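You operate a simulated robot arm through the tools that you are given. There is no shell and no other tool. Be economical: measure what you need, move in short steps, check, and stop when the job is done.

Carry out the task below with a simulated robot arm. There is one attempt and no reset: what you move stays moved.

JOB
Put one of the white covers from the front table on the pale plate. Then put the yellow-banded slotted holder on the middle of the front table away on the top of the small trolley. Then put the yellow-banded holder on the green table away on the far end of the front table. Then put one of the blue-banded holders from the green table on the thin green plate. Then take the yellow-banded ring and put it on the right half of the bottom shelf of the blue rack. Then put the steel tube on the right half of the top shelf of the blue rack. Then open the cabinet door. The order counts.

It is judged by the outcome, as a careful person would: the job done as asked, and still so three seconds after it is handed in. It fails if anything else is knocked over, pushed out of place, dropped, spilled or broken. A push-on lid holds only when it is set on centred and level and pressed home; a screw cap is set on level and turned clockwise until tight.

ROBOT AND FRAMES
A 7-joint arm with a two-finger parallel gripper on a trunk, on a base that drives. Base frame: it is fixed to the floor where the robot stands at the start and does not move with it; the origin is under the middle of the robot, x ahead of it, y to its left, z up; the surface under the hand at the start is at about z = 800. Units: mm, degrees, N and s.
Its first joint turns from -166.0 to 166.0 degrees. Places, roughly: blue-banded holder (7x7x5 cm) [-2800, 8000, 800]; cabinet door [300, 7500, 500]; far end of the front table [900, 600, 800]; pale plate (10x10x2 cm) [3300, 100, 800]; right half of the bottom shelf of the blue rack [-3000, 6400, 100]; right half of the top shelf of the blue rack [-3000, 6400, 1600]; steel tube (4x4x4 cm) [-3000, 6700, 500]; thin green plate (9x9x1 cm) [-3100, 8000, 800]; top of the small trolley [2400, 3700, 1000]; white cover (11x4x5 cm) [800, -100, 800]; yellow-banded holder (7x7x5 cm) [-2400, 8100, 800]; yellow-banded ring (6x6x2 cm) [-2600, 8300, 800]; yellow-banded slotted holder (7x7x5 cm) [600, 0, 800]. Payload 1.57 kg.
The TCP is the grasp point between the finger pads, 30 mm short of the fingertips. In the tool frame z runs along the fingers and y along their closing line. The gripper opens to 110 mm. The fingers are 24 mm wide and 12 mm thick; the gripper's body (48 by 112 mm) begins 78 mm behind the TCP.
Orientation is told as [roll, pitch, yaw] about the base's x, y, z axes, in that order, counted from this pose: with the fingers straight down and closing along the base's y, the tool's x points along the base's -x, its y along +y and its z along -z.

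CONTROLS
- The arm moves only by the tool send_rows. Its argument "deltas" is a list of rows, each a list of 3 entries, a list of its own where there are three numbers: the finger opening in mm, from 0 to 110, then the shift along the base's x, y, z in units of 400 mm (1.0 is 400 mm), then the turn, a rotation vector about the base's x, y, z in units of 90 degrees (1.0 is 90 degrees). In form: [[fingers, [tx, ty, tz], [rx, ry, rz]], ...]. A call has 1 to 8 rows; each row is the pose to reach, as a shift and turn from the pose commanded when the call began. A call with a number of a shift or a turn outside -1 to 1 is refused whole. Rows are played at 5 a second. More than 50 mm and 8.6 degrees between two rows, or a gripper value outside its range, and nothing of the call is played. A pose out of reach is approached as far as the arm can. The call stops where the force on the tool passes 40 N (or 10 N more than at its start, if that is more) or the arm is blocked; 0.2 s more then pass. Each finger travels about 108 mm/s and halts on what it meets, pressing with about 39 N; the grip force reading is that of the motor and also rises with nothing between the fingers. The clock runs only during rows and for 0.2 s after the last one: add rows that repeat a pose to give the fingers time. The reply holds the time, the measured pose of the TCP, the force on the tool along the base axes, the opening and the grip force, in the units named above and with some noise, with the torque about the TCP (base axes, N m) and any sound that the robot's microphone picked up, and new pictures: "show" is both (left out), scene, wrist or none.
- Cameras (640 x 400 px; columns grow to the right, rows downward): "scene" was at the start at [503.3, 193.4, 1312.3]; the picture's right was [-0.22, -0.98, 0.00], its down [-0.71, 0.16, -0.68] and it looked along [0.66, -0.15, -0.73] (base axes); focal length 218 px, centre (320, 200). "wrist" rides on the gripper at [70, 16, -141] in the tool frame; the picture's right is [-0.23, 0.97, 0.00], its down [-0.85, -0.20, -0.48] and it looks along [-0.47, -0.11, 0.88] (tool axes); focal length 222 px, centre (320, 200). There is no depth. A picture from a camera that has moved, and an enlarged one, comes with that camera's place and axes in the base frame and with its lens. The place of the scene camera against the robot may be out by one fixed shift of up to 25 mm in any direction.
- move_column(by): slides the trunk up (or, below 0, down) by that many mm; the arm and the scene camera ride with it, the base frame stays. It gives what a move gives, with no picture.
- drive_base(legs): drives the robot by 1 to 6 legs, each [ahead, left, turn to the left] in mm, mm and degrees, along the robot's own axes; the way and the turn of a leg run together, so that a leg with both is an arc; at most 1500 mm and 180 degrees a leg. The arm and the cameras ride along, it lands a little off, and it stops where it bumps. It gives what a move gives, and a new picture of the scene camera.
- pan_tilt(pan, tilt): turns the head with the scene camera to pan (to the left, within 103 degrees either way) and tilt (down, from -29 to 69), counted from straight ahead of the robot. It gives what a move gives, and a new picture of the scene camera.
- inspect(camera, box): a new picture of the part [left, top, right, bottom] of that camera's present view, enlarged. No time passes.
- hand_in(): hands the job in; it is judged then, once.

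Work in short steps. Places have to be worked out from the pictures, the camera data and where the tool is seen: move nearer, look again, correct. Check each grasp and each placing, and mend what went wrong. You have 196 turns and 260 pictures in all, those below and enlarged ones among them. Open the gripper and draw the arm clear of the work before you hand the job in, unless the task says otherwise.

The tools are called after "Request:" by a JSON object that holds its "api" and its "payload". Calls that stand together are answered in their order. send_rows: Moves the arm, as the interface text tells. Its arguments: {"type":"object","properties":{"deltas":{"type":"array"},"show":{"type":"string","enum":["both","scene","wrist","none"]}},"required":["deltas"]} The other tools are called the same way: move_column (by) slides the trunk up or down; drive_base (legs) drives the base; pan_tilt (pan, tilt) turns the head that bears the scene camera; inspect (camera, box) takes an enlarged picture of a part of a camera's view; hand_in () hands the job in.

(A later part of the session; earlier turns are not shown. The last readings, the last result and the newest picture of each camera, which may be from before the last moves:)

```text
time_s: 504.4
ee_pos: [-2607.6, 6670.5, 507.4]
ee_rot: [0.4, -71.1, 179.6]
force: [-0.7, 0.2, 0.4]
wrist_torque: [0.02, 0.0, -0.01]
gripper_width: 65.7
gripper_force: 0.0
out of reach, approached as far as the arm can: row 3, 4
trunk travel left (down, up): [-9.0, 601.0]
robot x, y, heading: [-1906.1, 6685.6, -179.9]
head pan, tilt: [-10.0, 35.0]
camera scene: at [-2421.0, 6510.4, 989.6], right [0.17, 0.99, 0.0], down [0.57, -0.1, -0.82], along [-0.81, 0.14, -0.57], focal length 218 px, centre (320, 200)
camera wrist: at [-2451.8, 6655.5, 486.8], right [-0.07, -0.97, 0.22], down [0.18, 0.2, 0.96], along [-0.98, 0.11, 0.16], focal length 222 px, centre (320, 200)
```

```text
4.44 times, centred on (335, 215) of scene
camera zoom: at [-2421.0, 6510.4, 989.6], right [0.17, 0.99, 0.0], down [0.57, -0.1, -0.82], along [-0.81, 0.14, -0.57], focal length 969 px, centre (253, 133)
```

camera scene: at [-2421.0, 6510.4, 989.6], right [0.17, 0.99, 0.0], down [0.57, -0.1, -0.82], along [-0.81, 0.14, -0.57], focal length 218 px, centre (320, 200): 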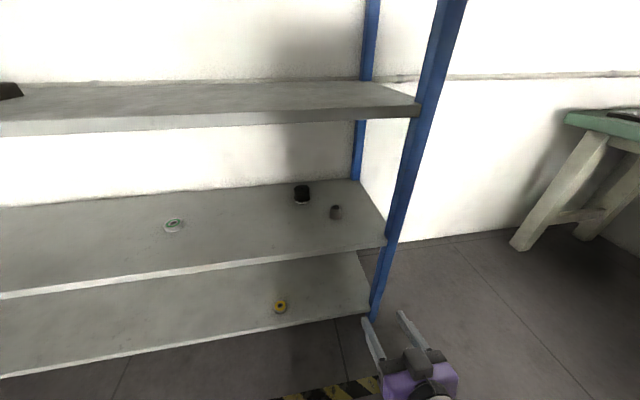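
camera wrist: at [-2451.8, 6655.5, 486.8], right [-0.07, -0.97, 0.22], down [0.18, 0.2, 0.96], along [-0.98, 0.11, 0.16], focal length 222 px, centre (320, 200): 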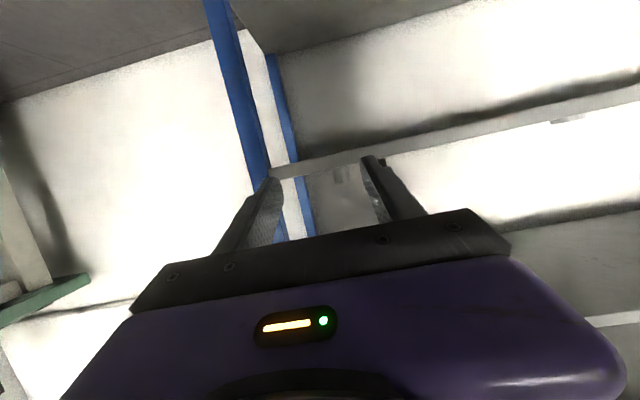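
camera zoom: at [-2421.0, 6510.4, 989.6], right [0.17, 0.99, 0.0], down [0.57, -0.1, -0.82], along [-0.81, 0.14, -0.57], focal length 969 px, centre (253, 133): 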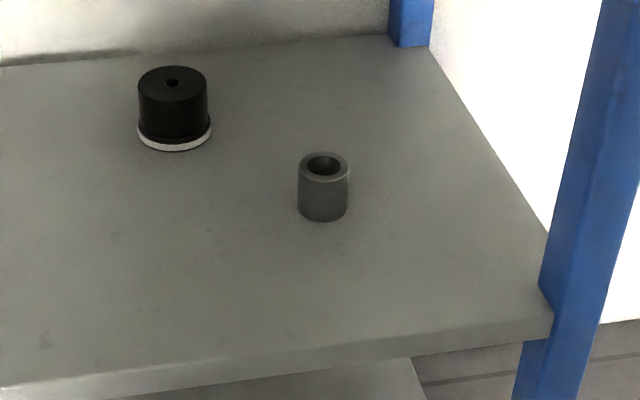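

The tube stands at about (-2985, 6652) with the shelf at z 504. I reduce the lean to 62°, raise to z 548, then advance to it.

Request:
{"api": "send_rows", "payload": {"deltas": [[66, [0, -0.02, 0.05], [0, -0.05, 0]], [66, [0, -0.045, 0.1], [0, -0.1, 0]], [66, [0, -0.045, 0.1], [0, -0.1, 0]]], "show": "none"}}

Request:
{"api": "send_rows", "payload": {"deltas": [[66, [-0.11, 0, 0], [0, 0, 0]], [66, [-0.22, 0, 0], [0, 0, 0]], [66, [-0.33, 0, 0], [0, 0, 0]], [66, [-0.44, 0, 0], [0, 0, 0]], [66, [-0.55, 0, 0], [0, 0, 0]], [66, [-0.66, 0, 0], [0, 0, 0]], [66, [-0.75, 0, 0], [0, 0, 0]], [66, [-0.75, 0, 0], [0, 0, 0]]], "show": "both"}}

Request:
{"api": "inspect", "payload": {"camera": "wrist", "box": [240, 90, 440, 240]}}

```text
time_s: 505.2
ee_pos: [-2628.2, 6647.7, 522.0]
ee_rot: [0.2, -62.1, 179.8]
force: [-0.2, 0.0, 0.0]
wrist_torque: [0.01, -0.01, -0.05]
gripper_width: 66.0
gripper_force: 0.0
out of reach, approached as far as the arm can: row 1, 2, 3
trunk travel left (down, up): [-9.0, 601.0]
robot x, y, heading: [-1904.0, 6686.3, -180.1]
head pan, tilt: [-10.0, 35.0]
```

```text
time_s: 506.3
ee_pos: [-2821.8, 6647.6, 524.5]
ee_rot: [0.5, -61.2, 179.6]
force: [31.2, 1.6, 19.3]
wrist_torque: [-0.6, -0.4, 1.1]
gripper_width: 64.3
gripper_force: 0.0
trunk travel left (down, up): [-9.0, 601.0]
robot x, y, heading: [-1906.1, 6686.0, -179.8]
head pan, tilt: [-10.0, 35.0]
stopped in row 5: the force on the tool passed its limit at 238 N (the readings are from after the stop); the commanded pose is now the measured one
camera scene: at [-2419.6, 6510.5, 990.3], right [0.17, 0.99, 0.0], down [0.56, -0.1, -0.82], along [-0.81, 0.14, -0.57], focal length 218 px, centre (320, 200)
camera wrist: at [-2664.1, 6632.9, 531.1], right [-0.11, -0.97, 0.2], down [0.01, 0.2, 0.98], along [-0.99, 0.11, -0.01], focal length 222 px, centre (320, 200)
```

scene: 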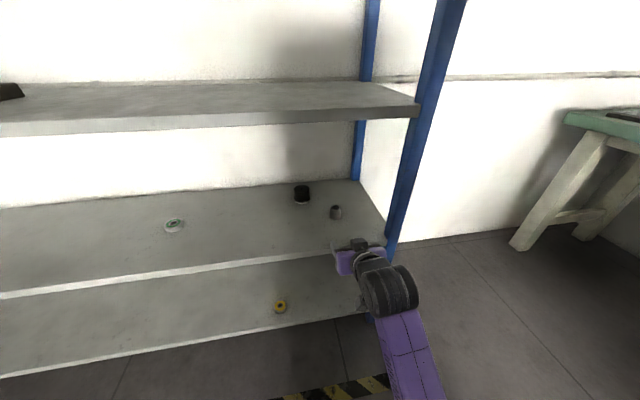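
wrist: 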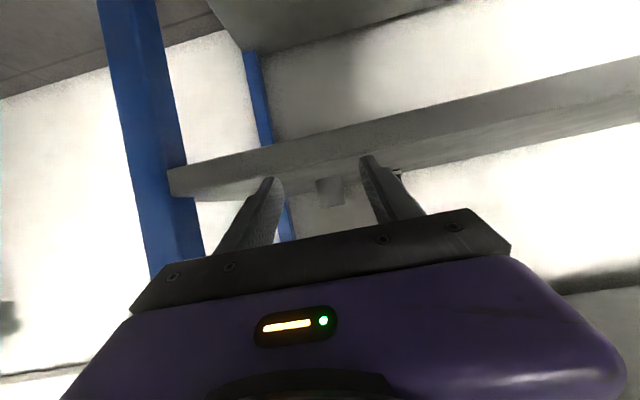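

```text
2.67 times, centred on (340, 165) of wrist
camera zoom: at [-2664.1, 6632.9, 531.1], right [-0.11, -0.97, 0.2], down [0.01, 0.2, 0.98], along [-0.99, 0.11, -0.01], focal length 592 px, centre (267, 293)
```

zoom: 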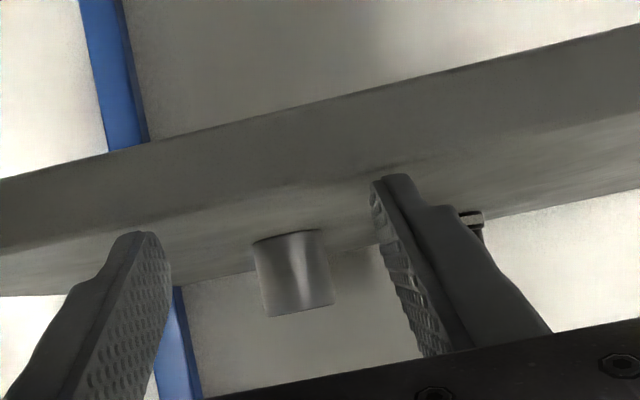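

The tips hit the shelf edge because the arm could not rise there. The tube still stands. I back off 20 mm and raise 30 mm.

Request:
{"api": "send_rows", "payload": {"deltas": [[66, [0.05, 0, 0.01], [0, 0, 0]], [66, [0.05, 0, 0.06], [0, 0, 0]], [66, [0.05, 0.01, 0.09], [0, 0, 0]], [66, [0.05, 0.012, 0.09], [0, 0, 0]]], "show": "wrist"}}

```text
time_s: 507.3
ee_pos: [-2801.7, 6651.8, 558.2]
ee_rot: [0.2, -60.9, 179.6]
force: [0.3, 0.0, -0.2]
wrist_torque: [-0.01, 0.02, 0.02]
gripper_width: 66.0
gripper_force: 0.1
trunk travel left (down, up): [-9.0, 601.0]
robot x, y, heading: [-1905.6, 6685.2, -179.7]
head pan, tilt: [-10.0, 35.0]
camera wrist: at [-2645.2, 6637.0, 565.7], right [-0.11, -0.97, 0.2], down [0.0, 0.2, 0.98], along [-0.99, 0.11, -0.02], focal length 222 px, centre (320, 200)
```

wrist: 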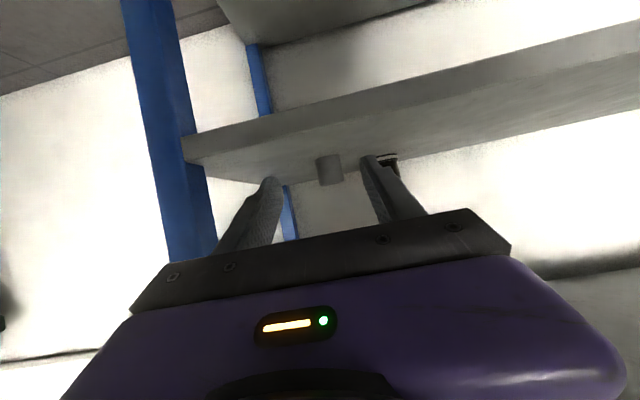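

Clear of the edge now. I advance to the tube and lower slightly, then close.

Request:
{"api": "send_rows", "payload": {"deltas": [[66, [-0.1, 0, -0.01], [0, 0, 0]], [66, [-0.2, 0, -0.02], [0, 0, 0]], [66, [-0.3, 0, -0.035], [0, 0, 0]], [66, [-0.37, 0, -0.05], [0, 0, 0]], [66, [-0.41, 0, -0.056], [0, 0, 0]], [66, [-0.41, 0, -0.056], [0, 0, 0]]], "show": "wrist"}}

Request:
{"api": "send_rows", "payload": {"deltas": [[45, [0, 0, 0], [0, 0, 0]], [20, [0, 0, 0], [0, 0, 0]], [15, [0, 0, 0], [0, 0, 0]], [15, [0, 0, 0], [0, 0, 0]]], "show": "none"}}

```text
time_s: 508.7
ee_pos: [-2966.1, 6656.4, 533.2]
ee_rot: [0.3, -61.0, 179.6]
force: [0.7, 0.0, -0.3]
wrist_torque: [0.01, 0.01, 0.01]
gripper_width: 66.1
gripper_force: 0.0
trunk travel left (down, up): [-9.0, 601.0]
robot x, y, heading: [-1904.0, 6683.3, -179.7]
head pan, tilt: [-10.0, 35.0]
camera wrist: at [-2808.1, 6639.8, 541.3], right [-0.11, -0.97, 0.2], down [0.01, 0.2, 0.98], along [-0.99, 0.11, -0.02], focal length 222 px, centre (320, 200)
```

wrist: 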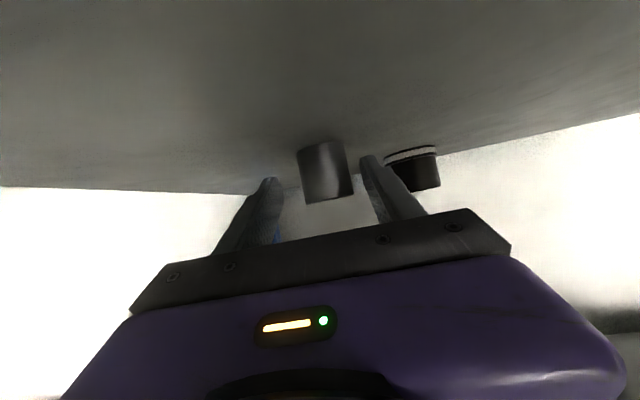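

```text
time_s: 509.7
ee_pos: [-2965.9, 6655.8, 534.9]
ee_rot: [0.4, -61.0, 179.6]
force: [0.4, 0.3, 0.2]
wrist_torque: [0.01, -0.09, 0.02]
gripper_width: 34.6
gripper_force: 38.8
trunk travel left (down, up): [-9.0, 601.0]
robot x, y, heading: [-1905.9, 6686.8, -179.8]
head pan, tilt: [-10.0, 35.0]
```

Gripped (34.6 mm). I lift, back straight out, and raise the trunk fully.

Request:
{"api": "send_rows", "payload": {"deltas": [[15, [0, 0, 0.04], [0, 0, 0]], [15, [0.02, 0, 0.09], [0, 0, 0]], [15, [0.12, 0, 0.09], [0, 0, 0]], [15, [0.23, 0, 0.09], [0, 0, 0]], [15, [0.34, 0, 0.09], [0, 0, 0]], [15, [0.45, 0, 0.09], [0, 0, 0]], [15, [0.56, 0, 0.09], [0, 0, 0]], [15, [0.66, 0, 0.09], [0, 0, 0]]], "show": "wrist"}}

Request:
{"api": "move_column", "payload": {"by": 590}}

Request:
{"api": "pan_tilt", "payload": {"pan": 0, "tilt": 10}}

```text
time_s: 511.5
ee_pos: [-2700.5, 6654.2, 568.9]
ee_rot: [0.2, -61.0, 179.6]
force: [-0.7, 0.2, -1.3]
wrist_torque: [0.01, -0.01, -0.04]
gripper_width: 34.5
gripper_force: 38.9
trunk travel left (down, up): [-9.0, 601.0]
robot x, y, heading: [-1907.3, 6683.5, -179.8]
head pan, tilt: [-10.0, 35.0]
camera wrist: at [-2544.0, 6638.7, 577.0], right [-0.11, -0.97, 0.2], down [0.01, 0.2, 0.98], along [-0.99, 0.11, -0.02], focal length 222 px, centre (320, 200)
```

wrist: 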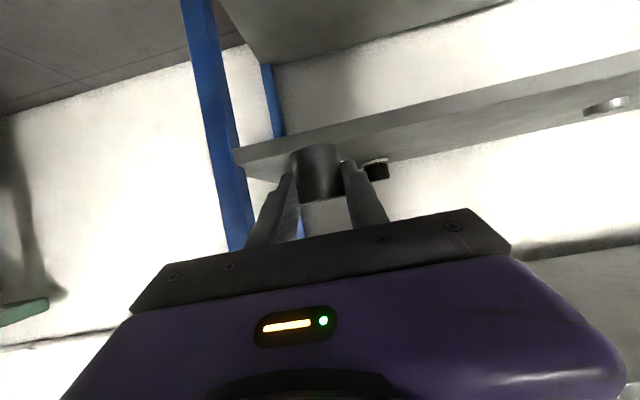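

```text
refused: 590 is not a number from -400 to 400
```

```text
time_s: 512.4
ee_pos: [-2701.8, 6654.2, 569.4]
ee_rot: [0.3, -60.9, 179.6]
force: [0.5, -0.6, -1.4]
wrist_torque: [0.01, -0.02, 0.0]
gripper_width: 34.7
gripper_force: 38.9
trunk travel left (down, up): [-9.0, 601.0]
robot x, y, heading: [-1906.7, 6688.2, -180.0]
head pan, tilt: [0.0, 10.0]
camera scene: at [-2426.9, 6495.1, 1029.6], right [0.0, 1.0, 0.0], down [0.17, 0.0, -0.98], along [-0.98, 0.0, -0.17], focal length 218 px, centre (320, 200)
```

scene: 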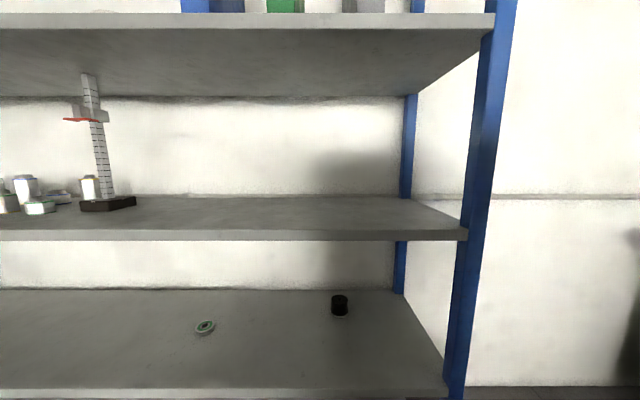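

I raise the trunk in two moves, shift the base back to y about 6440, and look at the top shelf.

Request:
{"api": "move_column", "payload": {"by": 300}}

Request:
{"api": "move_column", "payload": {"by": 295}}

Request:
{"api": "drive_base", "payload": {"legs": [[0, 210, 0]]}}

Request:
{"api": "send_rows", "payload": {"deltas": [[15, [0, 0, 0.12], [0, 0, 0]], [15, [0, 0, 0.24], [0, 0, 0]], [15, [0, 0, 0.36], [0, 0, 0]], [15, [0, 0, 0.48], [0, 0, 0]], [15, [0, 0, 0.6], [0, 0, 0]], [15, [0, 0, 0.72], [0, 0, 0]], [15, [0, 0, 0.84], [0, 0, 0]], [15, [0, 0, 0.96], [0, 0, 0]]], "show": "none"}}

Request:
{"api": "pan_tilt", "payload": {"pan": 0, "tilt": 0}}

```text
time_s: 515.4
ee_pos: [-2701.7, 6654.2, 869.4]
ee_rot: [0.3, -60.9, 179.5]
force: [-0.6, -1.0, -1.8]
wrist_torque: [0.0, 0.0, 0.02]
gripper_width: 34.6
gripper_force: 38.9
trunk travel left (down, up): [-309.0, 301.0]
robot x, y, heading: [-1906.0, 6685.1, -179.7]
head pan, tilt: [0.0, 10.0]
```

```text
time_s: 518.4
ee_pos: [-2701.9, 6653.9, 1164.8]
ee_rot: [0.3, -61.1, 179.6]
force: [0.2, 0.3, -1.7]
wrist_torque: [0.0, -0.03, 0.0]
gripper_width: 34.3
gripper_force: 39.0
trunk travel left (down, up): [-604.0, 6.0]
robot x, y, heading: [-1905.9, 6686.7, -180.1]
head pan, tilt: [0.0, 10.0]
```

```text
time_s: 520.0
ee_pos: [-2702.5, 6447.9, 1165.0]
ee_rot: [0.4, -61.0, 179.2]
force: [-0.1, 0.4, -1.0]
wrist_torque: [0.0, -0.03, -0.01]
gripper_width: 34.6
gripper_force: 38.2
trunk travel left (down, up): [-604.0, 6.0]
robot x, y, heading: [-1907.1, 6474.9, 180.0]
head pan, tilt: [0.0, 10.0]
camera scene: at [-2428.1, 6286.8, 1624.7], right [0.0, 1.0, 0.0], down [0.17, 0.0, -0.98], along [-0.98, 0.0, -0.17], focal length 218 px, centre (320, 200)
```

scene: 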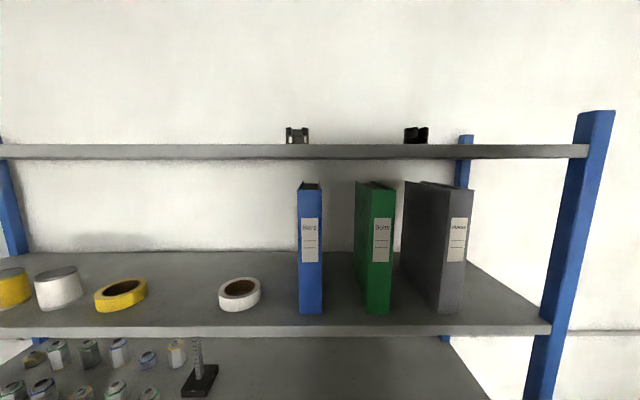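

```text
time_s: 521.8
ee_pos: [-2702.3, 6444.9, 1543.9]
ee_rot: [0.2, -60.9, 179.2]
force: [-0.4, -0.1, 0.1]
wrist_torque: [0.0, -0.01, -0.02]
gripper_width: 34.3
gripper_force: 38.9
out of reach, approached as far as the arm can: row 2, 3, 4
trunk travel left (down, up): [-604.0, 6.0]
robot x, y, heading: [-1910.0, 6472.8, 180.0]
head pan, tilt: [0.0, 10.0]
```

```text
time_s: 522.5
ee_pos: [-2701.7, 6444.7, 1543.9]
ee_rot: [0.3, -60.9, 179.4]
force: [0.6, 0.5, -1.7]
wrist_torque: [0.0, 0.0, -0.03]
gripper_width: 34.5
gripper_force: 38.3
trunk travel left (down, up): [-604.0, 6.0]
robot x, y, heading: [-1907.9, 6472.3, 179.8]
head pan, tilt: [0.0, 0.0]
camera scene: at [-2425.2, 6286.5, 1640.6], right [0.0, 1.0, 0.0], down [0.0, 0.0, -1.0], along [-1.0, 0.0, 0.0], focal length 218 px, centre (320, 200)
```

scene: 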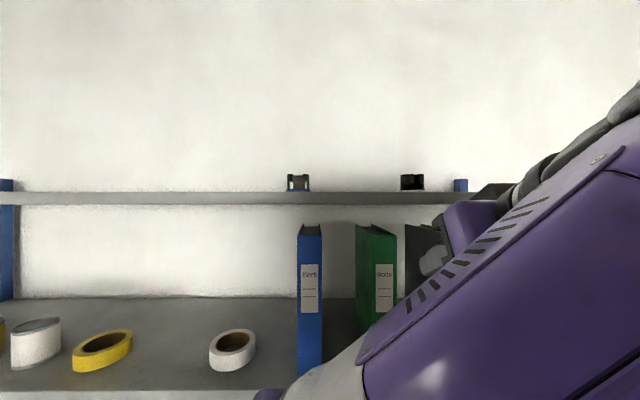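

The top shelf's surface is at about z 1656, with small objects at y about 6230 and 6530, so I aim at y 6390. I raise to z 1725, then move in.

Request:
{"api": "send_rows", "payload": {"deltas": [[15, [0, -0.05, 0.1], [0, 0, 0]], [15, [0, -0.1, 0.2], [0, 0, 0]], [15, [0, -0.137, 0.3], [0, 0, 0]], [15, [0, -0.137, 0.4], [0, 0, 0]], [15, [0, -0.137, 0.46], [0, 0, 0]], [15, [0, -0.137, 0.46], [0, 0, 0]]], "show": "none"}}

Request:
{"api": "send_rows", "payload": {"deltas": [[15, [-0.1, 0, 0], [0, 0, 0]], [15, [-0.2, 0, 0], [0, 0, 0]], [15, [-0.3, 0, 0], [0, 0, 0]], [15, [-0.4, 0, 0], [0, 0, 0]], [15, [-0.5, 0, 0], [0, 0, 0]], [15, [-0.5, 0, 0], [0, 0, 0]]], "show": "both"}}

```text
time_s: 523.4
ee_pos: [-2730.3, 6398.4, 1592.8]
ee_rot: [-13.0, -53.2, -173.7]
force: [-0.6, 0.6, -1.6]
wrist_torque: [-0.01, 0.02, 0.04]
gripper_width: 34.5
gripper_force: 39.0
trunk travel left (down, up): [-604.0, 6.0]
robot x, y, heading: [-1905.0, 6469.0, 179.6]
head pan, tilt: [0.0, 0.0]
stopped in row 4: the arm was blocked; the commanded pose is now the measured one
```

```text
time_s: 524.3
ee_pos: [-2852.1, 6399.2, 1587.2]
ee_rot: [-12.0, -52.6, -174.9]
force: [0.5, 0.4, -3.1]
wrist_torque: [0.02, 0.1, 0.0]
gripper_width: 34.9
gripper_force: 38.3
trunk travel left (down, up): [-604.0, 6.0]
robot x, y, heading: [-1903.4, 6472.8, 179.9]
head pan, tilt: [0.0, 0.0]
stopped in row 4: the force on the tool passed its limit at 82 N (the readings are from after the stop); the commanded pose is now the measured one
camera scene: at [-2425.3, 6286.6, 1640.6], right [0.0, 1.0, 0.0], down [0.0, 0.0, -1.0], along [-1.0, 0.0, 0.0], focal length 218 px, centre (320, 200)
camera wrist: at [-2699.7, 6369.6, 1614.8], right [-0.21, -0.98, 0.06], down [-0.12, 0.09, 0.99], along [-0.97, 0.2, -0.14], focal length 222 px, centre (320, 200)
```

scene: 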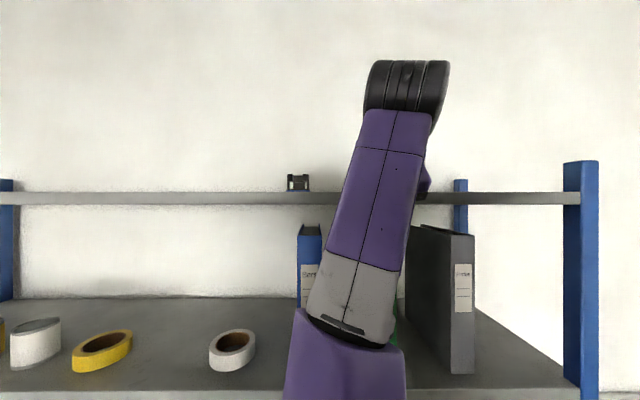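
wrist: 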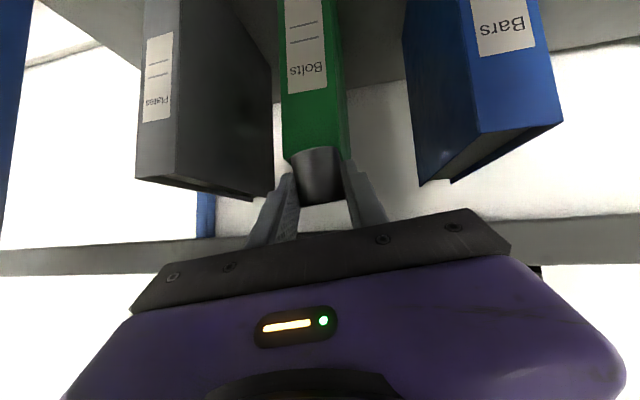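

The arm jammed folded, and then the hand met the shelf front. I back the base 165 mm so the arm stays stretched, then raise and straighten the hand there.

Request:
{"api": "drive_base", "payload": {"legs": [[-165, 0, 0]]}}

Request:
{"api": "send_rows", "payload": {"deltas": [[15, [0, 0, 0.06], [-0.02, 0.025, 0.015]], [15, [0, 0, 0.12], [-0.04, 0.05, 0.03]], [15, [0, 0, 0.18], [-0.06, 0.075, 0.045]], [15, [0, 0, 0.24], [-0.0736, 0.092, 0.0584]], [15, [0, 0, 0.3], [-0.0736, 0.092, 0.0584]], [15, [0, 0, 0.345], [-0.0736, 0.092, 0.0584]], [15, [0, 0, 0.345], [-0.0736, 0.092, 0.0584]]], "show": "both"}}

```text
time_s: 525.7
ee_pos: [-2685.0, 6392.6, 1589.6]
ee_rot: [-12.0, -52.6, -174.4]
force: [0.0, -0.1, -1.1]
wrist_torque: [-0.01, -0.03, 0.0]
gripper_width: 34.3
gripper_force: 38.9
trunk travel left (down, up): [-604.0, 6.0]
robot x, y, heading: [-1740.2, 6477.0, -179.9]
head pan, tilt: [0.0, 0.0]
camera scene: at [-2257.4, 6282.9, 1640.6], right [0.0, 1.0, 0.0], down [0.0, 0.0, -1.0], along [-1.0, 0.0, 0.0], focal length 218 px, centre (320, 200)
```

scene: 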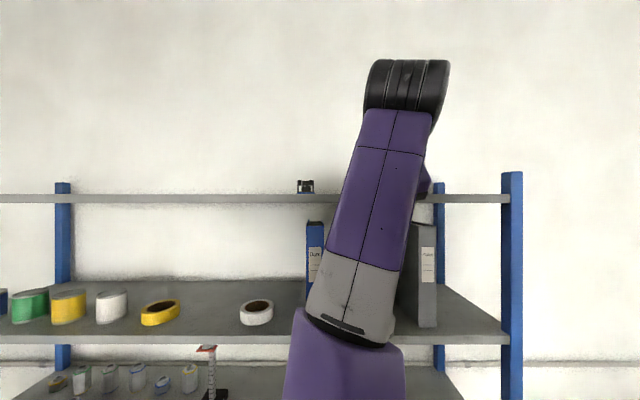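

```text
time_s: 527.3
ee_pos: [-2684.5, 6391.4, 1726.8]
ee_rot: [-0.9, -61.4, -178.6]
force: [-0.9, -0.6, -2.0]
wrist_torque: [-0.01, 0.0, -0.02]
gripper_width: 34.5
gripper_force: 39.1
trunk travel left (down, up): [-604.0, 6.0]
robot x, y, heading: [-1739.5, 6473.5, -179.7]
head pan, tilt: [0.0, 0.0]
camera scene: at [-2256.9, 6282.9, 1640.7], right [0.0, 1.0, 0.0], down [0.0, 0.0, -1.0], along [-1.0, 0.0, 0.0], focal length 218 px, centre (320, 200)
camera wrist: at [-2527.5, 6379.6, 1733.6], right [-0.1, -0.98, 0.19], down [0.01, 0.19, 0.98], along [-1.0, 0.1, -0.01], focal length 222 px, centre (320, 200)
```

scene: 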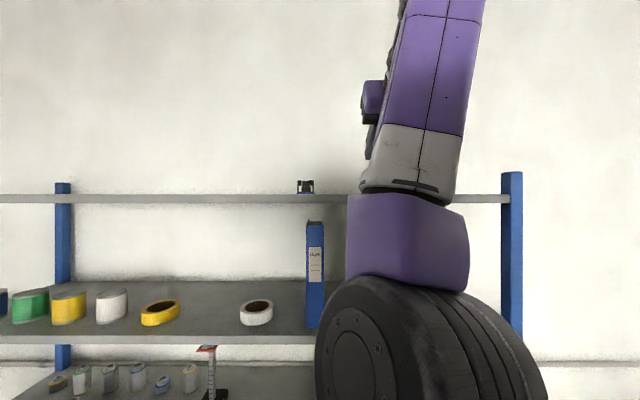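
wrist: 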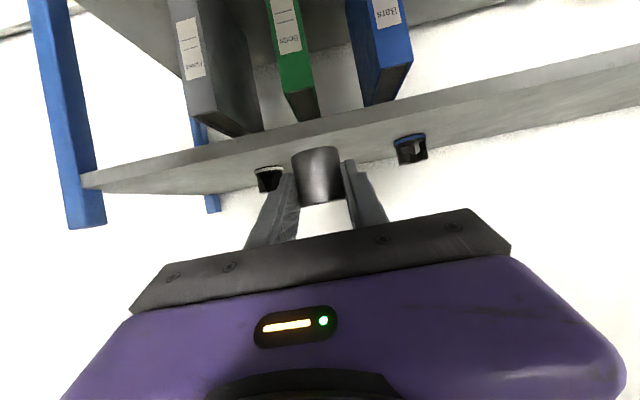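

Now above the shelf. I drive 215 mm forward and then lower to contact.

Request:
{"api": "drive_base", "payload": {"legs": [[215, 0, 0]]}}

Request:
{"api": "send_rows", "payload": {"deltas": [[15, [0, 0, -0.04], [0, 0, 0]], [15, [0, 0, -0.07], [0, 0, 0]], [15, [0, 0, -0.085], [0, 0, 0]], [15, [0, 0, -0.1], [0, 0, 0]], [15, [0, 0, -0.11], [0, 0, 0]], [15, [0, 0, -0.12], [0, 0, 0]], [15, [0, 0, -0.13], [0, 0, 0]]], "show": "wrist"}}

```text
time_s: 529.0
ee_pos: [-2901.4, 6403.7, 1727.7]
ee_rot: [-0.8, -61.4, -179.3]
force: [0.7, 0.3, -1.2]
wrist_torque: [-0.01, -0.04, -0.01]
gripper_width: 34.4
gripper_force: 39.1
trunk travel left (down, up): [-604.0, 6.0]
robot x, y, heading: [-1957.2, 6473.2, 179.7]
head pan, tilt: [0.0, 0.0]
camera scene: at [-2474.9, 6289.1, 1640.8], right [0.01, 1.0, 0.0], down [0.0, 0.0, -1.0], along [-1.0, 0.01, 0.0], focal length 218 px, centre (320, 200)
```

scene: 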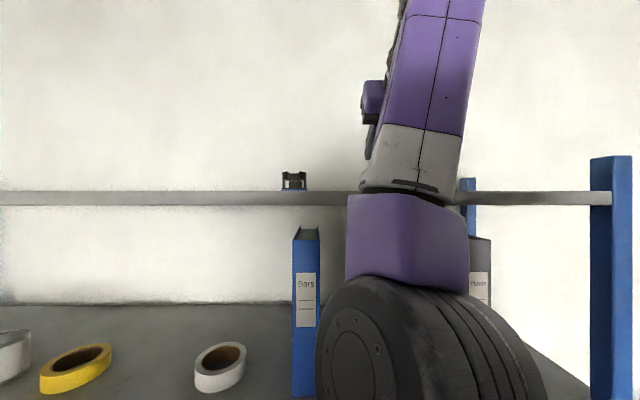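

```text
time_s: 530.6
ee_pos: [-2901.2, 6404.7, 1675.7]
ee_rot: [-0.8, -61.3, -179.0]
force: [0.6, 0.0, -0.4]
wrist_torque: [0.0, 0.0, 0.02]
gripper_width: 34.5
gripper_force: 39.5
trunk travel left (down, up): [-604.0, 6.0]
robot x, y, heading: [-1954.0, 6473.9, 179.7]
head pan, tilt: [0.0, 0.0]
camera wrist: at [-2744.7, 6390.3, 1681.3], right [-0.11, -0.98, 0.19], down [0.01, 0.19, 0.98], along [-0.99, 0.11, -0.01], focal length 222 px, centre (320, 200)
```

wrist: 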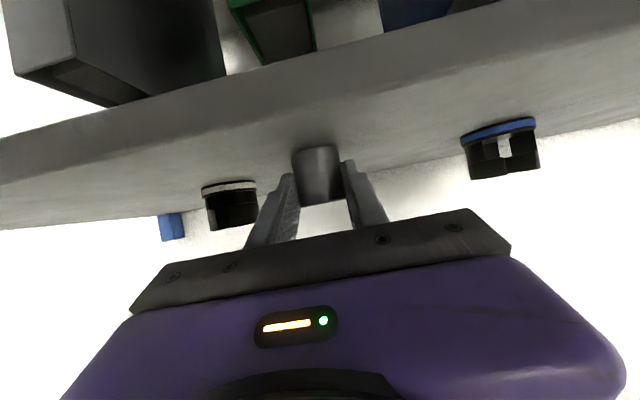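

Not yet touching, so I continue in 3 mm steps.

Request:
{"api": "send_rows", "payload": {"deltas": [[15, [0, 0, -0.008], [0, 0, 0]], [15, [0, 0, -0.016], [0, 0, 0]], [15, [0, 0, -0.024], [0, 0, 0]], [15, [0, 0, -0.032], [0, 0, 0]], [15, [0, 0, -0.04], [0, 0, 0]], [15, [0, 0, -0.048], [0, 0, 0]], [15, [0, 0, -0.056], [0, 0, 0]]], "show": "wrist"}}

```text
time_s: 531.9
ee_pos: [-2900.1, 6403.8, 1664.4]
ee_rot: [-0.7, -62.5, -179.3]
force: [-2.3, 0.6, 8.0]
wrist_torque: [-0.1, 0.07, -0.04]
gripper_width: 34.6
gripper_force: 38.6
trunk travel left (down, up): [-604.0, 6.0]
robot x, y, heading: [-1956.6, 6471.9, 179.7]
head pan, tilt: [0.0, 0.0]
stopped in row 6: the force on the tool passed its limit at 42 N (the readings are from after the stop); the commanded pose is now the measured one
camera wrist: at [-2743.0, 6389.6, 1668.1], right [-0.1, -0.98, 0.2], down [0.03, 0.19, 0.98], along [-0.99, 0.11, 0.01], focal length 222 px, centre (320, 200)
```

wrist: 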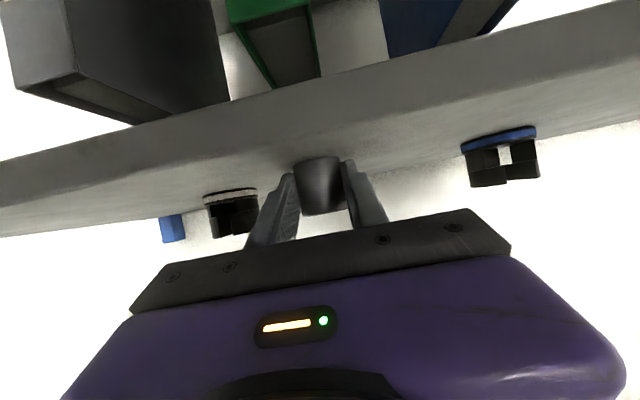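

Contact. I open, rise a little and back the base off.

Request:
{"api": "send_rows", "payload": {"deltas": [[45, [0, 0, 0], [0, 0, 0]], [62, [0, 0, 0], [0, 0, 0]], [62, [0, 0, 0], [0, 0, 0]], [62, [0, 0, 0.05], [0, 0, 0]], [62, [0, 0, 0.12], [0, 0, 0]], [62, [0, 0, 0.15], [0, 0, 0]]], "show": "none"}}

Request:
{"api": "drive_base", "payload": {"legs": [[-230, 0, 0]]}}

Request:
{"api": "inspect", "payload": {"camera": "wrist", "box": [200, 80, 460, 240]}}

```text
time_s: 533.3
ee_pos: [-2900.6, 6405.1, 1722.2]
ee_rot: [-0.7, -62.2, -179.1]
force: [0.8, 0.3, -0.5]
wrist_torque: [0.02, -0.03, 0.02]
gripper_width: 61.9
gripper_force: 0.1
trunk travel left (down, up): [-604.0, 6.0]
robot x, y, heading: [-1956.0, 6474.3, 179.6]
head pan, tilt: [0.0, 0.0]
```

```text
time_s: 535.0
ee_pos: [-2676.8, 6405.5, 1722.1]
ee_rot: [-0.9, -62.3, -179.4]
force: [-0.8, 0.1, -0.3]
wrist_torque: [-0.02, 0.03, 0.01]
gripper_width: 62.1
gripper_force: 0.0
trunk travel left (down, up): [-604.0, 6.0]
robot x, y, heading: [-1730.2, 6473.2, 179.4]
head pan, tilt: [0.0, 0.0]
camera scene: at [-2250.8, 6288.4, 1640.6], right [0.01, 1.0, 0.0], down [0.0, 0.0, -1.0], along [-1.0, 0.01, 0.0], focal length 218 px, centre (320, 200)
```

scene: 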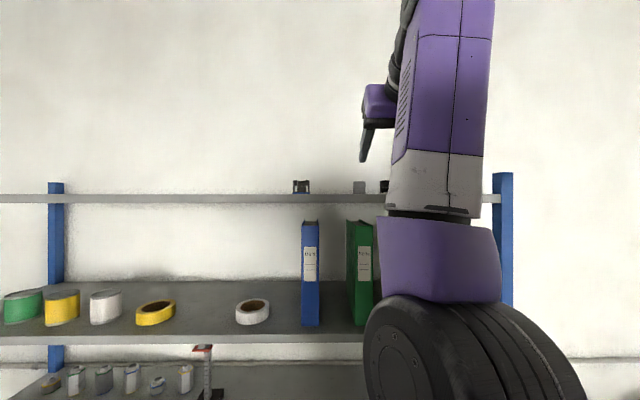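

```text
refused: no pictures are left
```

No pictures are left, but readings remain, and the last picture shows the tube standing on the top shelf. The cabinet door's handle is a vertical bar near (481, 7465, z 390-570), with the hinge near x 25; I will work it by touch. First I back away, lower the trunk and bring the arm down.

Request:
{"api": "drive_base", "payload": {"legs": [[-250, 0, 0]]}}

Request:
{"api": "move_column", "payload": {"by": -300}}

Request:
{"api": "move_column", "payload": {"by": -300}}

Request:
{"api": "send_rows", "payload": {"deltas": [[60, [0.06, 0, -0.1], [0, 0, 0]], [60, [0.12, 0, -0.2], [0, 0, 0]], [60, [0.18, 0, -0.3], [0, 0, 0]], [60, [0.24, 0, -0.4], [0, 0, 0]], [60, [0.3, 0, -0.5], [0, 0, 0]], [60, [0.36, 0, -0.6], [0, 0, 0]], [60, [0.4, 0, -0.7], [0, 0, 0]], [60, [0.4, 0, -0.8], [0, 0, 0]]], "show": "none"}}

```text
time_s: 536.8
ee_pos: [-2417.7, 6406.3, 1721.8]
ee_rot: [-0.9, -62.2, -179.5]
force: [0.7, -0.3, 0.4]
wrist_torque: [-0.02, 0.03, -0.02]
gripper_width: 62.0
gripper_force: 0.2
trunk travel left (down, up): [-604.0, 6.0]
robot x, y, heading: [-1472.0, 6473.6, 179.2]
head pan, tilt: [0.0, 0.0]
```

```text
time_s: 539.8
ee_pos: [-2418.6, 6406.4, 1421.5]
ee_rot: [-0.8, -62.2, -179.6]
force: [-0.6, -0.3, 0.3]
wrist_torque: [0.0, 0.03, 0.03]
gripper_width: 62.0
gripper_force: 0.1
trunk travel left (down, up): [-304.0, 306.0]
robot x, y, heading: [-1468.4, 6468.3, 179.0]
head pan, tilt: [0.0, 0.0]
```

```text
time_s: 542.8
ee_pos: [-2418.0, 6406.0, 1120.9]
ee_rot: [-0.7, -62.2, -179.6]
force: [-0.3, -0.4, -0.8]
wrist_torque: [0.04, -0.05, 0.0]
gripper_width: 61.8
gripper_force: 0.0
trunk travel left (down, up): [-4.0, 606.0]
robot x, y, heading: [-1470.6, 6467.3, 178.9]
head pan, tilt: [0.0, 0.0]
```

```text
time_s: 544.6
ee_pos: [-2259.5, 6403.6, 803.7]
ee_rot: [-0.9, -62.2, -179.5]
force: [0.0, 0.1, 0.5]
wrist_torque: [0.0, 0.0, 0.04]
gripper_width: 60.0
gripper_force: 0.1
trunk travel left (down, up): [-4.0, 606.0]
robot x, y, heading: [-1469.8, 6469.2, 179.5]
head pan, tilt: [0.0, 0.0]
no pictures are left
```

I draw the arm in a little, then drive: turn to +y, right to x about -350, ahead 220 mm, and right to x about 480 in front of the cabinet.

Request:
{"api": "send_rows", "payload": {"deltas": [[60, [0.06, 0, 0], [0, 0, 0]], [60, [0.12, 0.0, 0], [0, 0, 0]], [60, [0.17, -0.0, 0], [0, 0, 0]]], "show": "none"}}

Request:
{"api": "drive_base", "payload": {"legs": [[0, 0, -89.5], [0, -1120, 0], [220, 0, 0], [0, -825, 0]]}}

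```text
time_s: 545.4
ee_pos: [-2244.9, 6392.1, 821.0]
ee_rot: [-0.8, -62.0, -179.5]
force: [0.5, -0.2, -0.9]
wrist_torque: [-0.01, 0.03, -0.02]
gripper_width: 59.7
gripper_force: 0.1
out of reach, approached as far as the arm can: row 1, 2, 3
trunk travel left (down, up): [-4.0, 606.0]
robot x, y, heading: [-1474.0, 6467.9, 179.3]
head pan, tilt: [0.0, 0.0]
no pictures are left
```

```text
time_s: 560.3
ee_pos: [420.2, 7425.0, 822.0]
ee_rot: [-0.8, -62.1, 89.5]
force: [-0.1, 0.6, -0.9]
wrist_torque: [0.0, 0.02, 0.02]
gripper_width: 60.0
gripper_force: 0.1
trunk travel left (down, up): [-4.0, 606.0]
robot x, y, heading: [486.9, 6651.6, 88.5]
head pan, tilt: [0.0, 0.0]
```

I back off 60 mm, then lower the hand to z 470 and level it, pointing at the door at x 481.

Request:
{"api": "drive_base", "payload": {"legs": [[-60, 0, 0]]}}

Request:
{"api": "send_rows", "payload": {"deltas": [[70, [0.02, 0, -0.11], [0.036, 0, 0]], [70, [0.04, 0, -0.22], [0.072, 0, 0]], [70, [0.06, 0, -0.33], [0.108, 0, 0]], [70, [0.08, 0, -0.44], [0.144, 0, 0]], [70, [0.1, 0, -0.55], [0.18, 0, 0]], [70, [0.12, 0, -0.66], [0.216, 0, 0]], [70, [0.14, 0, -0.77], [0.25, 0, 0]], [70, [0.152, 0, -0.87], [0.28, 0, 0.005]]], "show": "none"}}

```text
time_s: 561.3
ee_pos: [419.3, 7367.2, 821.9]
ee_rot: [-0.8, -62.1, 89.5]
force: [0.6, 0.7, -0.7]
wrist_torque: [-0.02, 0.0, 0.02]
gripper_width: 60.1
gripper_force: 0.2
trunk travel left (down, up): [-4.0, 606.0]
robot x, y, heading: [484.6, 6591.0, 88.1]
head pan, tilt: [0.0, 0.0]
```

```text
time_s: 563.1
ee_pos: [482.1, 7367.1, 474.1]
ee_rot: [3.8, -87.3, 85.3]
force: [-0.7, -0.8, 0.1]
wrist_torque: [0.01, 0.01, 0.02]
gripper_width: 70.1
gripper_force: 0.1
out of reach, approached as far as the arm can: row 1, 2, 3, 4
trunk travel left (down, up): [-4.0, 606.0]
robot x, y, heading: [487.0, 6591.2, 88.4]
head pan, tilt: [0.0, 0.0]
no pictures are left
```

In position. I advance toward the door until contact, fingers 75 mm apart to straddle the bar.

Request:
{"api": "send_rows", "payload": {"deltas": [[75, [0, 0.05, 0], [0, 0, 0]], [75, [0, 0.1, 0], [0, 0, 0]], [75, [0, 0.14, 0], [0, 0, 0]], [75, [0, 0.18, 0], [0, 0, 0]], [75, [0, 0.22, 0], [0, 0, 0]], [75, [0, 0.255, 0], [0, 0, 0]], [75, [0, 0.285, 0], [0, 0, 0]], [75, [0, 0.31, 0], [0, 0, 0]]], "show": "none"}}

```text
time_s: 564.2
ee_pos: [478.2, 7445.4, 472.0]
ee_rot: [2.0, -87.4, 87.4]
force: [2.6, -12.0, 3.8]
wrist_torque: [0.22, 0.21, 0.47]
gripper_width: 72.6
gripper_force: 0.0
trunk travel left (down, up): [-4.0, 606.0]
robot x, y, heading: [486.0, 6592.0, 88.2]
head pan, tilt: [0.0, 0.0]
stopped in row 5: the force on the tool passed its limit at 85 N (the readings are from after the stop); the commanded pose is now the measured one
no pictures are left
```

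Contact with the tips at y about 7475. I back 5 mm and close to feel for the bar.

Request:
{"api": "send_rows", "payload": {"deltas": [[75, [0, -0.012, 0], [0, 0, 0]], [40, [0, -0.012, 0], [0, 0, 0]], [10, [0, -0.012, 0], [0, 0, 0]], [0, [0, -0.012, 0], [0, 0, 0]], [0, [0, -0.012, 0], [0, 0, 0]], [0, [0, -0.012, 0], [0, 0, 0]]], "show": "none"}}

```text
time_s: 565.6
ee_pos: [483.4, 7441.8, 473.2]
ee_rot: [-0.4, -87.2, 89.3]
force: [32.3, -3.5, 3.7]
wrist_torque: [-0.45, 0.03, 0.26]
gripper_width: 12.2
gripper_force: 28.6
trunk travel left (down, up): [-4.0, 606.0]
robot x, y, heading: [483.1, 6592.4, 88.6]
head pan, tilt: [0.0, 0.0]
no pictures are left
```

I hold the bar (12.2 mm). I ease the side load, then pull the door by driving a small arc about the hinge: 6° first.

Request:
{"api": "send_rows", "payload": {"deltas": [[0, [0.008, 0, 0], [0, 0, 0]], [0, [0.015, 0, 0], [0, 0, 0]], [0, [0.015, 0, 0], [0, 0, 0]]], "show": "none"}}

Request:
{"api": "drive_base", "payload": {"legs": [[-50, 92, -6]]}}

```text
time_s: 566.4
ee_pos: [482.0, 7440.0, 472.8]
ee_rot: [2.0, -87.4, 87.5]
force: [14.1, -1.5, 3.2]
wrist_torque: [-0.17, -0.15, 0.12]
gripper_width: 11.7
gripper_force: 29.0
trunk travel left (down, up): [-4.0, 606.0]
robot x, y, heading: [484.2, 6592.4, 88.4]
head pan, tilt: [0.0, 0.0]
no pictures are left
```

```text
time_s: 567.5
ee_pos: [481.9, 7420.3, 473.1]
ee_rot: [-3.2, -87.4, 88.2]
force: [0.6, 1.3, -1.3]
wrist_torque: [0.44, 0.14, 0.01]
gripper_width: 11.6
gripper_force: 29.2
trunk travel left (down, up): [-4.0, 606.0]
robot x, y, heading: [423.4, 6572.0, 85.2]
head pan, tilt: [0.0, 0.0]
stopped in leg 1: the force on the tool passed its limit at 56 N (the readings are from after the stop); the commanded pose is now the measured one
```

The door gave about 20 mm. Now I pull with the arm along the arc, turning the hand with the door.

Request:
{"api": "send_rows", "payload": {"deltas": [[0, [-0.008, -0.0495, 0], [0, 0, -0.028]], [0, [-0.019, -0.098, 0], [0, 0, -0.056]], [0, [-0.031, -0.1465, 0], [0, 0, -0.083]], [0, [-0.0455, -0.194, 0], [0, 0, -0.111]], [0, [-0.062, -0.241, 0], [0, 0, -0.139]], [0, [-0.081, -0.2875, 0], [0, 0, -0.167]], [0, [-0.1015, -0.3325, 0], [0, 0, -0.194]], [0, [-0.124, -0.3775, 0], [0, 0, -0.222]]], "show": "none"}}

```text
time_s: 569.3
ee_pos: [434.0, 7267.1, 473.4]
ee_rot: [-4.8, -87.2, 69.4]
force: [30.7, -16.7, 0.6]
wrist_torque: [-0.59, 0.73, 0.31]
gripper_width: 11.8
gripper_force: 29.2
trunk travel left (down, up): [-4.0, 606.0]
robot x, y, heading: [422.1, 6572.0, 85.4]
head pan, tilt: [0.0, 0.0]
no pictures are left
```

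The door is about 28° open and still in my grip. I ease the radial load and try a 15° arc with the base for more.

Request:
{"api": "send_rows", "payload": {"deltas": [[0, [0.01, -0.005, 0], [0, 0, 0]], [0, [0.02, -0.011, 0], [0, 0, 0]], [0, [0.02, -0.011, 0], [0, 0, 0]]], "show": "none"}}

Request:
{"api": "drive_base", "payload": {"legs": [[-121, 230, -15]]}}

```text
time_s: 570.1
ee_pos: [433.4, 7265.7, 473.1]
ee_rot: [0.8, -87.4, 64.9]
force: [-26.3, 13.9, 0.8]
wrist_torque: [-0.18, -0.03, -0.17]
gripper_width: 11.7
gripper_force: 28.8
trunk travel left (down, up): [-4.0, 606.0]
robot x, y, heading: [422.6, 6572.4, 85.3]
head pan, tilt: [0.0, 0.0]
no pictures are left
```

```text
time_s: 570.9
ee_pos: [433.2, 7265.4, 473.3]
ee_rot: [-1.4, -87.5, 66.5]
force: [-0.6, -0.9, 0.9]
wrist_torque: [-0.23, 0.24, 0.0]
gripper_width: 11.7
gripper_force: 28.8
trunk travel left (down, up): [-4.0, 606.0]
robot x, y, heading: [413.6, 6574.1, 85.0]
head pan, tilt: [0.0, 0.0]
stopped in leg 1: the robot was blocked; the commanded pose is now the measured one
```

The base is blocked on its left-rear. New plan: let go and come round to the right of the door's free edge (about (482, 7238)), then sweep the door further open from the inside. I release and back the hand out.

Request:
{"api": "send_rows", "payload": {"deltas": [[40, [0, 0, 0], [0, 0, 0]], [70, [0, 0, 0], [0, 0, 0]], [70, [0, 0, 0], [0, 0, 0]], [70, [-0.03, -0.07, 0], [0, 0, 0]], [70, [-0.06, -0.14, 0], [0, 0, 0]], [70, [-0.08, -0.19, 0], [0, 0, 0]], [70, [-0.08, -0.19, 0], [0, 0, 0]]], "show": "none"}}

```text
time_s: 572.5
ee_pos: [402.6, 7189.9, 472.5]
ee_rot: [-1.2, -87.5, 66.2]
force: [-0.1, -0.9, -0.2]
wrist_torque: [-0.03, 0.03, -0.05]
gripper_width: 70.2
gripper_force: 0.1
trunk travel left (down, up): [-4.0, 606.0]
robot x, y, heading: [414.2, 6575.6, 84.7]
head pan, tilt: [0.0, 0.0]
no pictures are left
```

Clear. I drive right 490 mm, back 70 mm and turn left 33°.

Request:
{"api": "drive_base", "payload": {"legs": [[0, -490, 0], [-70, 0, 0], [0, 0, 33]]}}

```text
time_s: 575.7
ee_pos: [901.8, 7143.9, 474.0]
ee_rot: [-0.4, -87.3, 65.2]
force: [0.3, -0.1, -0.2]
wrist_torque: [-0.02, 0.02, -0.03]
gripper_width: 69.8
gripper_force: 0.1
trunk travel left (down, up): [-4.0, 606.0]
robot x, y, heading: [913.5, 6530.8, 84.5]
head pan, tilt: [0.0, 0.0]
stopped in leg 2: the robot was blocked; the commanded pose is now the measured one
```

The black cart is right behind. I go ahead 115 mm first, then turn left 30°.

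Request:
{"api": "drive_base", "payload": {"legs": [[115, 0, 0], [0, 0, 30]]}}

```text
time_s: 578.4
ee_pos: [609.3, 7174.1, 472.0]
ee_rot: [-0.7, -87.4, 95.3]
force: [-0.6, -0.7, 0.5]
wrist_torque: [0.01, -0.02, 0.0]
gripper_width: 70.1
gripper_force: 0.1
trunk travel left (down, up): [-4.0, 606.0]
robot x, y, heading: [924.4, 6647.2, 114.2]
head pan, tilt: [0.0, 0.0]
```

I close the fingers and bring the hand in behind the door's free edge, pointing at 115°.

Request:
{"api": "send_rows", "payload": {"deltas": [[40, [0, 0.08, 0], [0, 0, 0.05]], [10, [0, 0.17, 0], [0, 0, 0.1]], [0, [-0.02, 0.26, 0], [0, 0, 0.15]], [0, [-0.05, 0.33, 0], [0, 0, 0.2]], [0, [-0.085, 0.365, 0], [0, 0, 0.22]], [0, [-0.085, 0.365, 0], [0, 0, 0.22]]], "show": "none"}}

Request:
{"api": "send_rows", "payload": {"deltas": [[0, [-0.08, -0.03, 0], [0, 0, 0]], [0, [-0.16, -0.07, 0], [0, 0, 0]], [0, [-0.25, -0.1, 0], [0, 0, 0]], [0, [-0.32, -0.18, 0], [0, 0, 0]], [0, [-0.38, -0.27, 0], [0, 0, 0]], [0, [-0.45, -0.36, 0], [0, 0, 0]], [0, [-0.53, -0.44, 0], [0, 0, 0]], [0, [-0.62, -0.52, 0], [0, 0, 0]]], "show": "none"}}

```text
time_s: 579.8
ee_pos: [573.8, 7318.3, 468.6]
ee_rot: [-0.3, -87.4, 114.8]
force: [-0.2, -0.1, 0.1]
wrist_torque: [-0.01, -0.01, 0.01]
gripper_width: 0.0
gripper_force: 21.5
trunk travel left (down, up): [-4.0, 606.0]
robot x, y, heading: [922.5, 6643.7, 114.5]
head pan, tilt: [0.0, 0.0]
no pictures are left
```

```text
time_s: 580.5
ee_pos: [505.9, 7291.4, 468.9]
ee_rot: [-9.9, -87.1, 122.7]
force: [-0.2, -0.2, -0.1]
wrist_torque: [0.0, 0.04, -0.01]
gripper_width: 0.0
gripper_force: 21.8
trunk travel left (down, up): [-4.0, 606.0]
robot x, y, heading: [922.4, 6645.3, 114.2]
head pan, tilt: [0.0, 0.0]
stopped in row 3: the force on the tool passed its limit at 95 N (the readings are from after the stop); the commanded pose is now the measured one
no pictures are left
```

It touched the door and pushed it. I continue the sweep more slowly.

Request:
{"api": "send_rows", "payload": {"deltas": [[0, [-0.04, -0.035, 0], [0, 0, 0]], [0, [-0.08, -0.075, 0], [0, 0, 0]], [0, [-0.12, -0.115, 0], [0, 0, 0]], [0, [-0.16, -0.16, 0], [0, 0, 0]], [0, [-0.2, -0.205, 0], [0, 0, 0]], [0, [-0.24, -0.25, 0], [0, 0, 0]], [0, [-0.28, -0.29, 0], [0, 0, 0]], [0, [-0.32, -0.33, 0], [0, 0, 0]]], "show": "none"}}

```text
time_s: 580.9
ee_pos: [500.8, 7283.7, 468.6]
ee_rot: [-12.9, -87.2, 124.7]
force: [-0.2, 0.2, -0.1]
wrist_torque: [0.0, -0.02, 0.06]
gripper_width: 0.0
gripper_force: 21.1
trunk travel left (down, up): [-4.0, 606.0]
robot x, y, heading: [921.3, 6644.4, 114.3]
head pan, tilt: [0.0, 0.0]
stopped in row 2: the force on the tool passed its limit at 51 N (the readings are from after the stop); the commanded pose is now the measured one
no pictures are left
```

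The push was too oblique. I turn the hand to lie along the inside of the door (150°) and push square to it, following its arc.

Request:
{"api": "send_rows", "payload": {"deltas": [[0, [0.04, 0.08, 0], [0, 0, 0.08]], [0, [0.04, 0.1, 0], [0, 0, 0.16]], [0, [0, 0.1, 0], [0, 0, 0.25]], [0, [-0.04, 0.085, 0], [0, 0, 0.34]], [0, [-0.075, 0.07, 0], [0, 0, 0.43]], [0, [-0.075, 0.07, 0], [0, 0, 0.43]]], "show": "none"}}

Request:
{"api": "send_rows", "payload": {"deltas": [[0, [-0.06, -0.1125, 0], [0, 0, 0]], [0, [-0.0795, -0.1475, 0], [0, 0, -0.022]], [0, [-0.1, -0.183, 0], [0, 0, -0.044]], [0, [-0.1225, -0.218, 0], [0, 0, -0.067]], [0, [-0.146, -0.2525, 0], [0, 0, -0.089]], [0, [-0.17, -0.284, 0], [0, 0, -0.111]], [0, [-0.1965, -0.316, 0], [0, 0, -0.133]], [0, [-0.2225, -0.348, 0], [0, 0, -0.156]]], "show": "none"}}

```text
time_s: 582.3
ee_pos: [471.2, 7313.2, 466.7]
ee_rot: [-13.2, -87.1, 163.8]
force: [0.3, 0.5, 0.0]
wrist_torque: [-0.04, -0.02, 0.05]
gripper_width: 0.0
gripper_force: 21.6
trunk travel left (down, up): [-4.0, 606.0]
robot x, y, heading: [922.8, 6643.1, 114.2]
head pan, tilt: [0.0, 0.0]
no pictures are left
```

```text
refused: row 1 steps farther than a row can; nothing moved
```

The hand is in place behind the door. I repeat the sweep with a shorter first step.

Request:
{"api": "send_rows", "payload": {"deltas": [[0, [-0.035, -0.065, 0], [0, 0, 0]], [0, [-0.06, -0.1125, 0], [0, 0, 0]], [0, [-0.0795, -0.1475, 0], [0, 0, -0.022]], [0, [-0.1, -0.183, 0], [0, 0, -0.044]], [0, [-0.1225, -0.218, 0], [0, 0, -0.067]], [0, [-0.146, -0.2525, 0], [0, 0, -0.089]], [0, [-0.17, -0.284, 0], [0, 0, -0.111]], [0, [-0.1965, -0.316, 0], [0, 0, -0.133]]], "show": "none"}}

```text
time_s: 584.1
ee_pos: [391.4, 7186.1, 467.1]
ee_rot: [-13.3, -87.2, 151.8]
force: [-0.4, -0.5, 0.2]
wrist_torque: [-0.04, 0.02, 0.01]
gripper_width: 0.0
gripper_force: 21.6
trunk travel left (down, up): [-4.0, 606.0]
robot x, y, heading: [921.3, 6640.7, 114.0]
head pan, tilt: [0.0, 0.0]
no pictures are left
```

No resistance so far. I carry the sweep on to about 74°.

Request:
{"api": "send_rows", "payload": {"deltas": [[0, [-0.051, -0.0625, 0], [0, 0, -0.044]], [0, [-0.11, -0.12, 0], [0, 0, -0.089]], [0, [-0.1725, -0.174, 0], [0, 0, -0.133]], [0, [-0.2385, -0.2225, 0], [0, 0, -0.178]], [0, [-0.3075, -0.2665, 0], [0, 0, -0.222]], [0, [-0.38, -0.306, 0], [0, 0, -0.267]], [0, [-0.455, -0.34, 0], [0, 0, -0.311]], [0, [-0.5315, -0.3685, 0], [0, 0, -0.356]]], "show": "none"}}

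```text
time_s: 585.9
ee_pos: [178.9, 7037.3, 471.1]
ee_rot: [-14.3, -87.2, 120.9]
force: [-0.2, 0.5, -0.6]
wrist_torque: [0.03, 0.0, -0.02]
gripper_width: 0.0
gripper_force: 21.0
trunk travel left (down, up): [-4.0, 606.0]
robot x, y, heading: [920.0, 6642.4, 114.3]
head pan, tilt: [0.0, 0.0]
no pictures are left
```

The sweep reached 74° without a stop. I push a few degrees more and watch for the door's resistance.

Request:
{"api": "send_rows", "payload": {"deltas": [[0, [-0.04, -0.012, 0], [0, 0, -0.022]], [0, [-0.079, -0.03, 0], [0, 0, -0.044]], [0, [-0.12, -0.045, 0], [0, 0, -0.066]], [0, [-0.159, -0.06, 0], [0, 0, -0.089]]], "show": "none"}}

```text
time_s: 586.9
ee_pos: [142.0, 7015.7, 472.5]
ee_rot: [-13.3, -87.1, 111.9]
force: [-0.1, 0.7, 0.2]
wrist_torque: [-0.03, 0.02, -0.03]
gripper_width: 0.1
gripper_force: 21.8
out of reach, approached as far as the arm can: row 4
trunk travel left (down, up): [-4.0, 606.0]
robot x, y, heading: [922.6, 6645.5, 114.0]
head pan, tilt: [0.0, 0.0]
no pictures are left
```

To verify, I move the hand into the doorway itself: if the door is open, the tips can pass the front plane (y 7475) at x about 330.

Request:
{"api": "send_rows", "payload": {"deltas": [[0, [0.09, 0.02, 0], [0, 0, 0]], [0, [0.19, 0.06, 0], [0, 0, 0]], [0, [0.28, 0.12, 0], [0, 0, 0]], [0, [0.36, 0.19, 0], [0, 0, 0]], [0, [0.43, 0.27, 0], [0, 0, 0]], [0, [0.48, 0.36, 0], [0, 0, 0]], [0, [0.48, 0.48, 0], [0, 0, 0]], [0, [0.48, 0.6, 0], [0, 0, 0]]], "show": "none"}}

Request:
{"api": "send_rows", "payload": {"deltas": [[0, [0, 0.1, 0], [0, 0, 0]], [0, [0, 0.2, 0], [0, 0, 0]], [0, [0, 0.3, 0], [0, 0, 0]], [0, [0, 0.38, 0], [0, 0, 0]], [0, [0, 0.45, 0], [0, 0, 0]], [0, [0, 0.52, 0], [0, 0, 0]], [0, [0, 0.58, 0], [0, 0, 0]]], "show": "none"}}

```text
time_s: 588.7
ee_pos: [333.0, 7253.7, 472.8]
ee_rot: [-12.2, -87.2, 110.9]
force: [-0.4, -0.4, -0.1]
wrist_torque: [0.0, 0.0, -0.01]
gripper_width: 0.0
gripper_force: 21.3
trunk travel left (down, up): [-4.0, 606.0]
robot x, y, heading: [925.2, 6645.5, 114.5]
head pan, tilt: [0.0, 0.0]
no pictures are left
```

```text
time_s: 590.3
ee_pos: [330.4, 7472.2, 471.7]
ee_rot: [-13.5, -87.4, 112.1]
force: [6.4, -17.8, 6.4]
wrist_torque: [0.02, -0.09, -0.32]
gripper_width: 0.0
gripper_force: 20.9
trunk travel left (down, up): [-4.0, 606.0]
robot x, y, heading: [920.3, 6643.1, 114.0]
head pan, tilt: [0.0, 0.0]
stopped in row 7: the force on the tool passed its limit at 121 N (the readings are from after the stop); the commanded pose is now the measured one
no pictures are left
```

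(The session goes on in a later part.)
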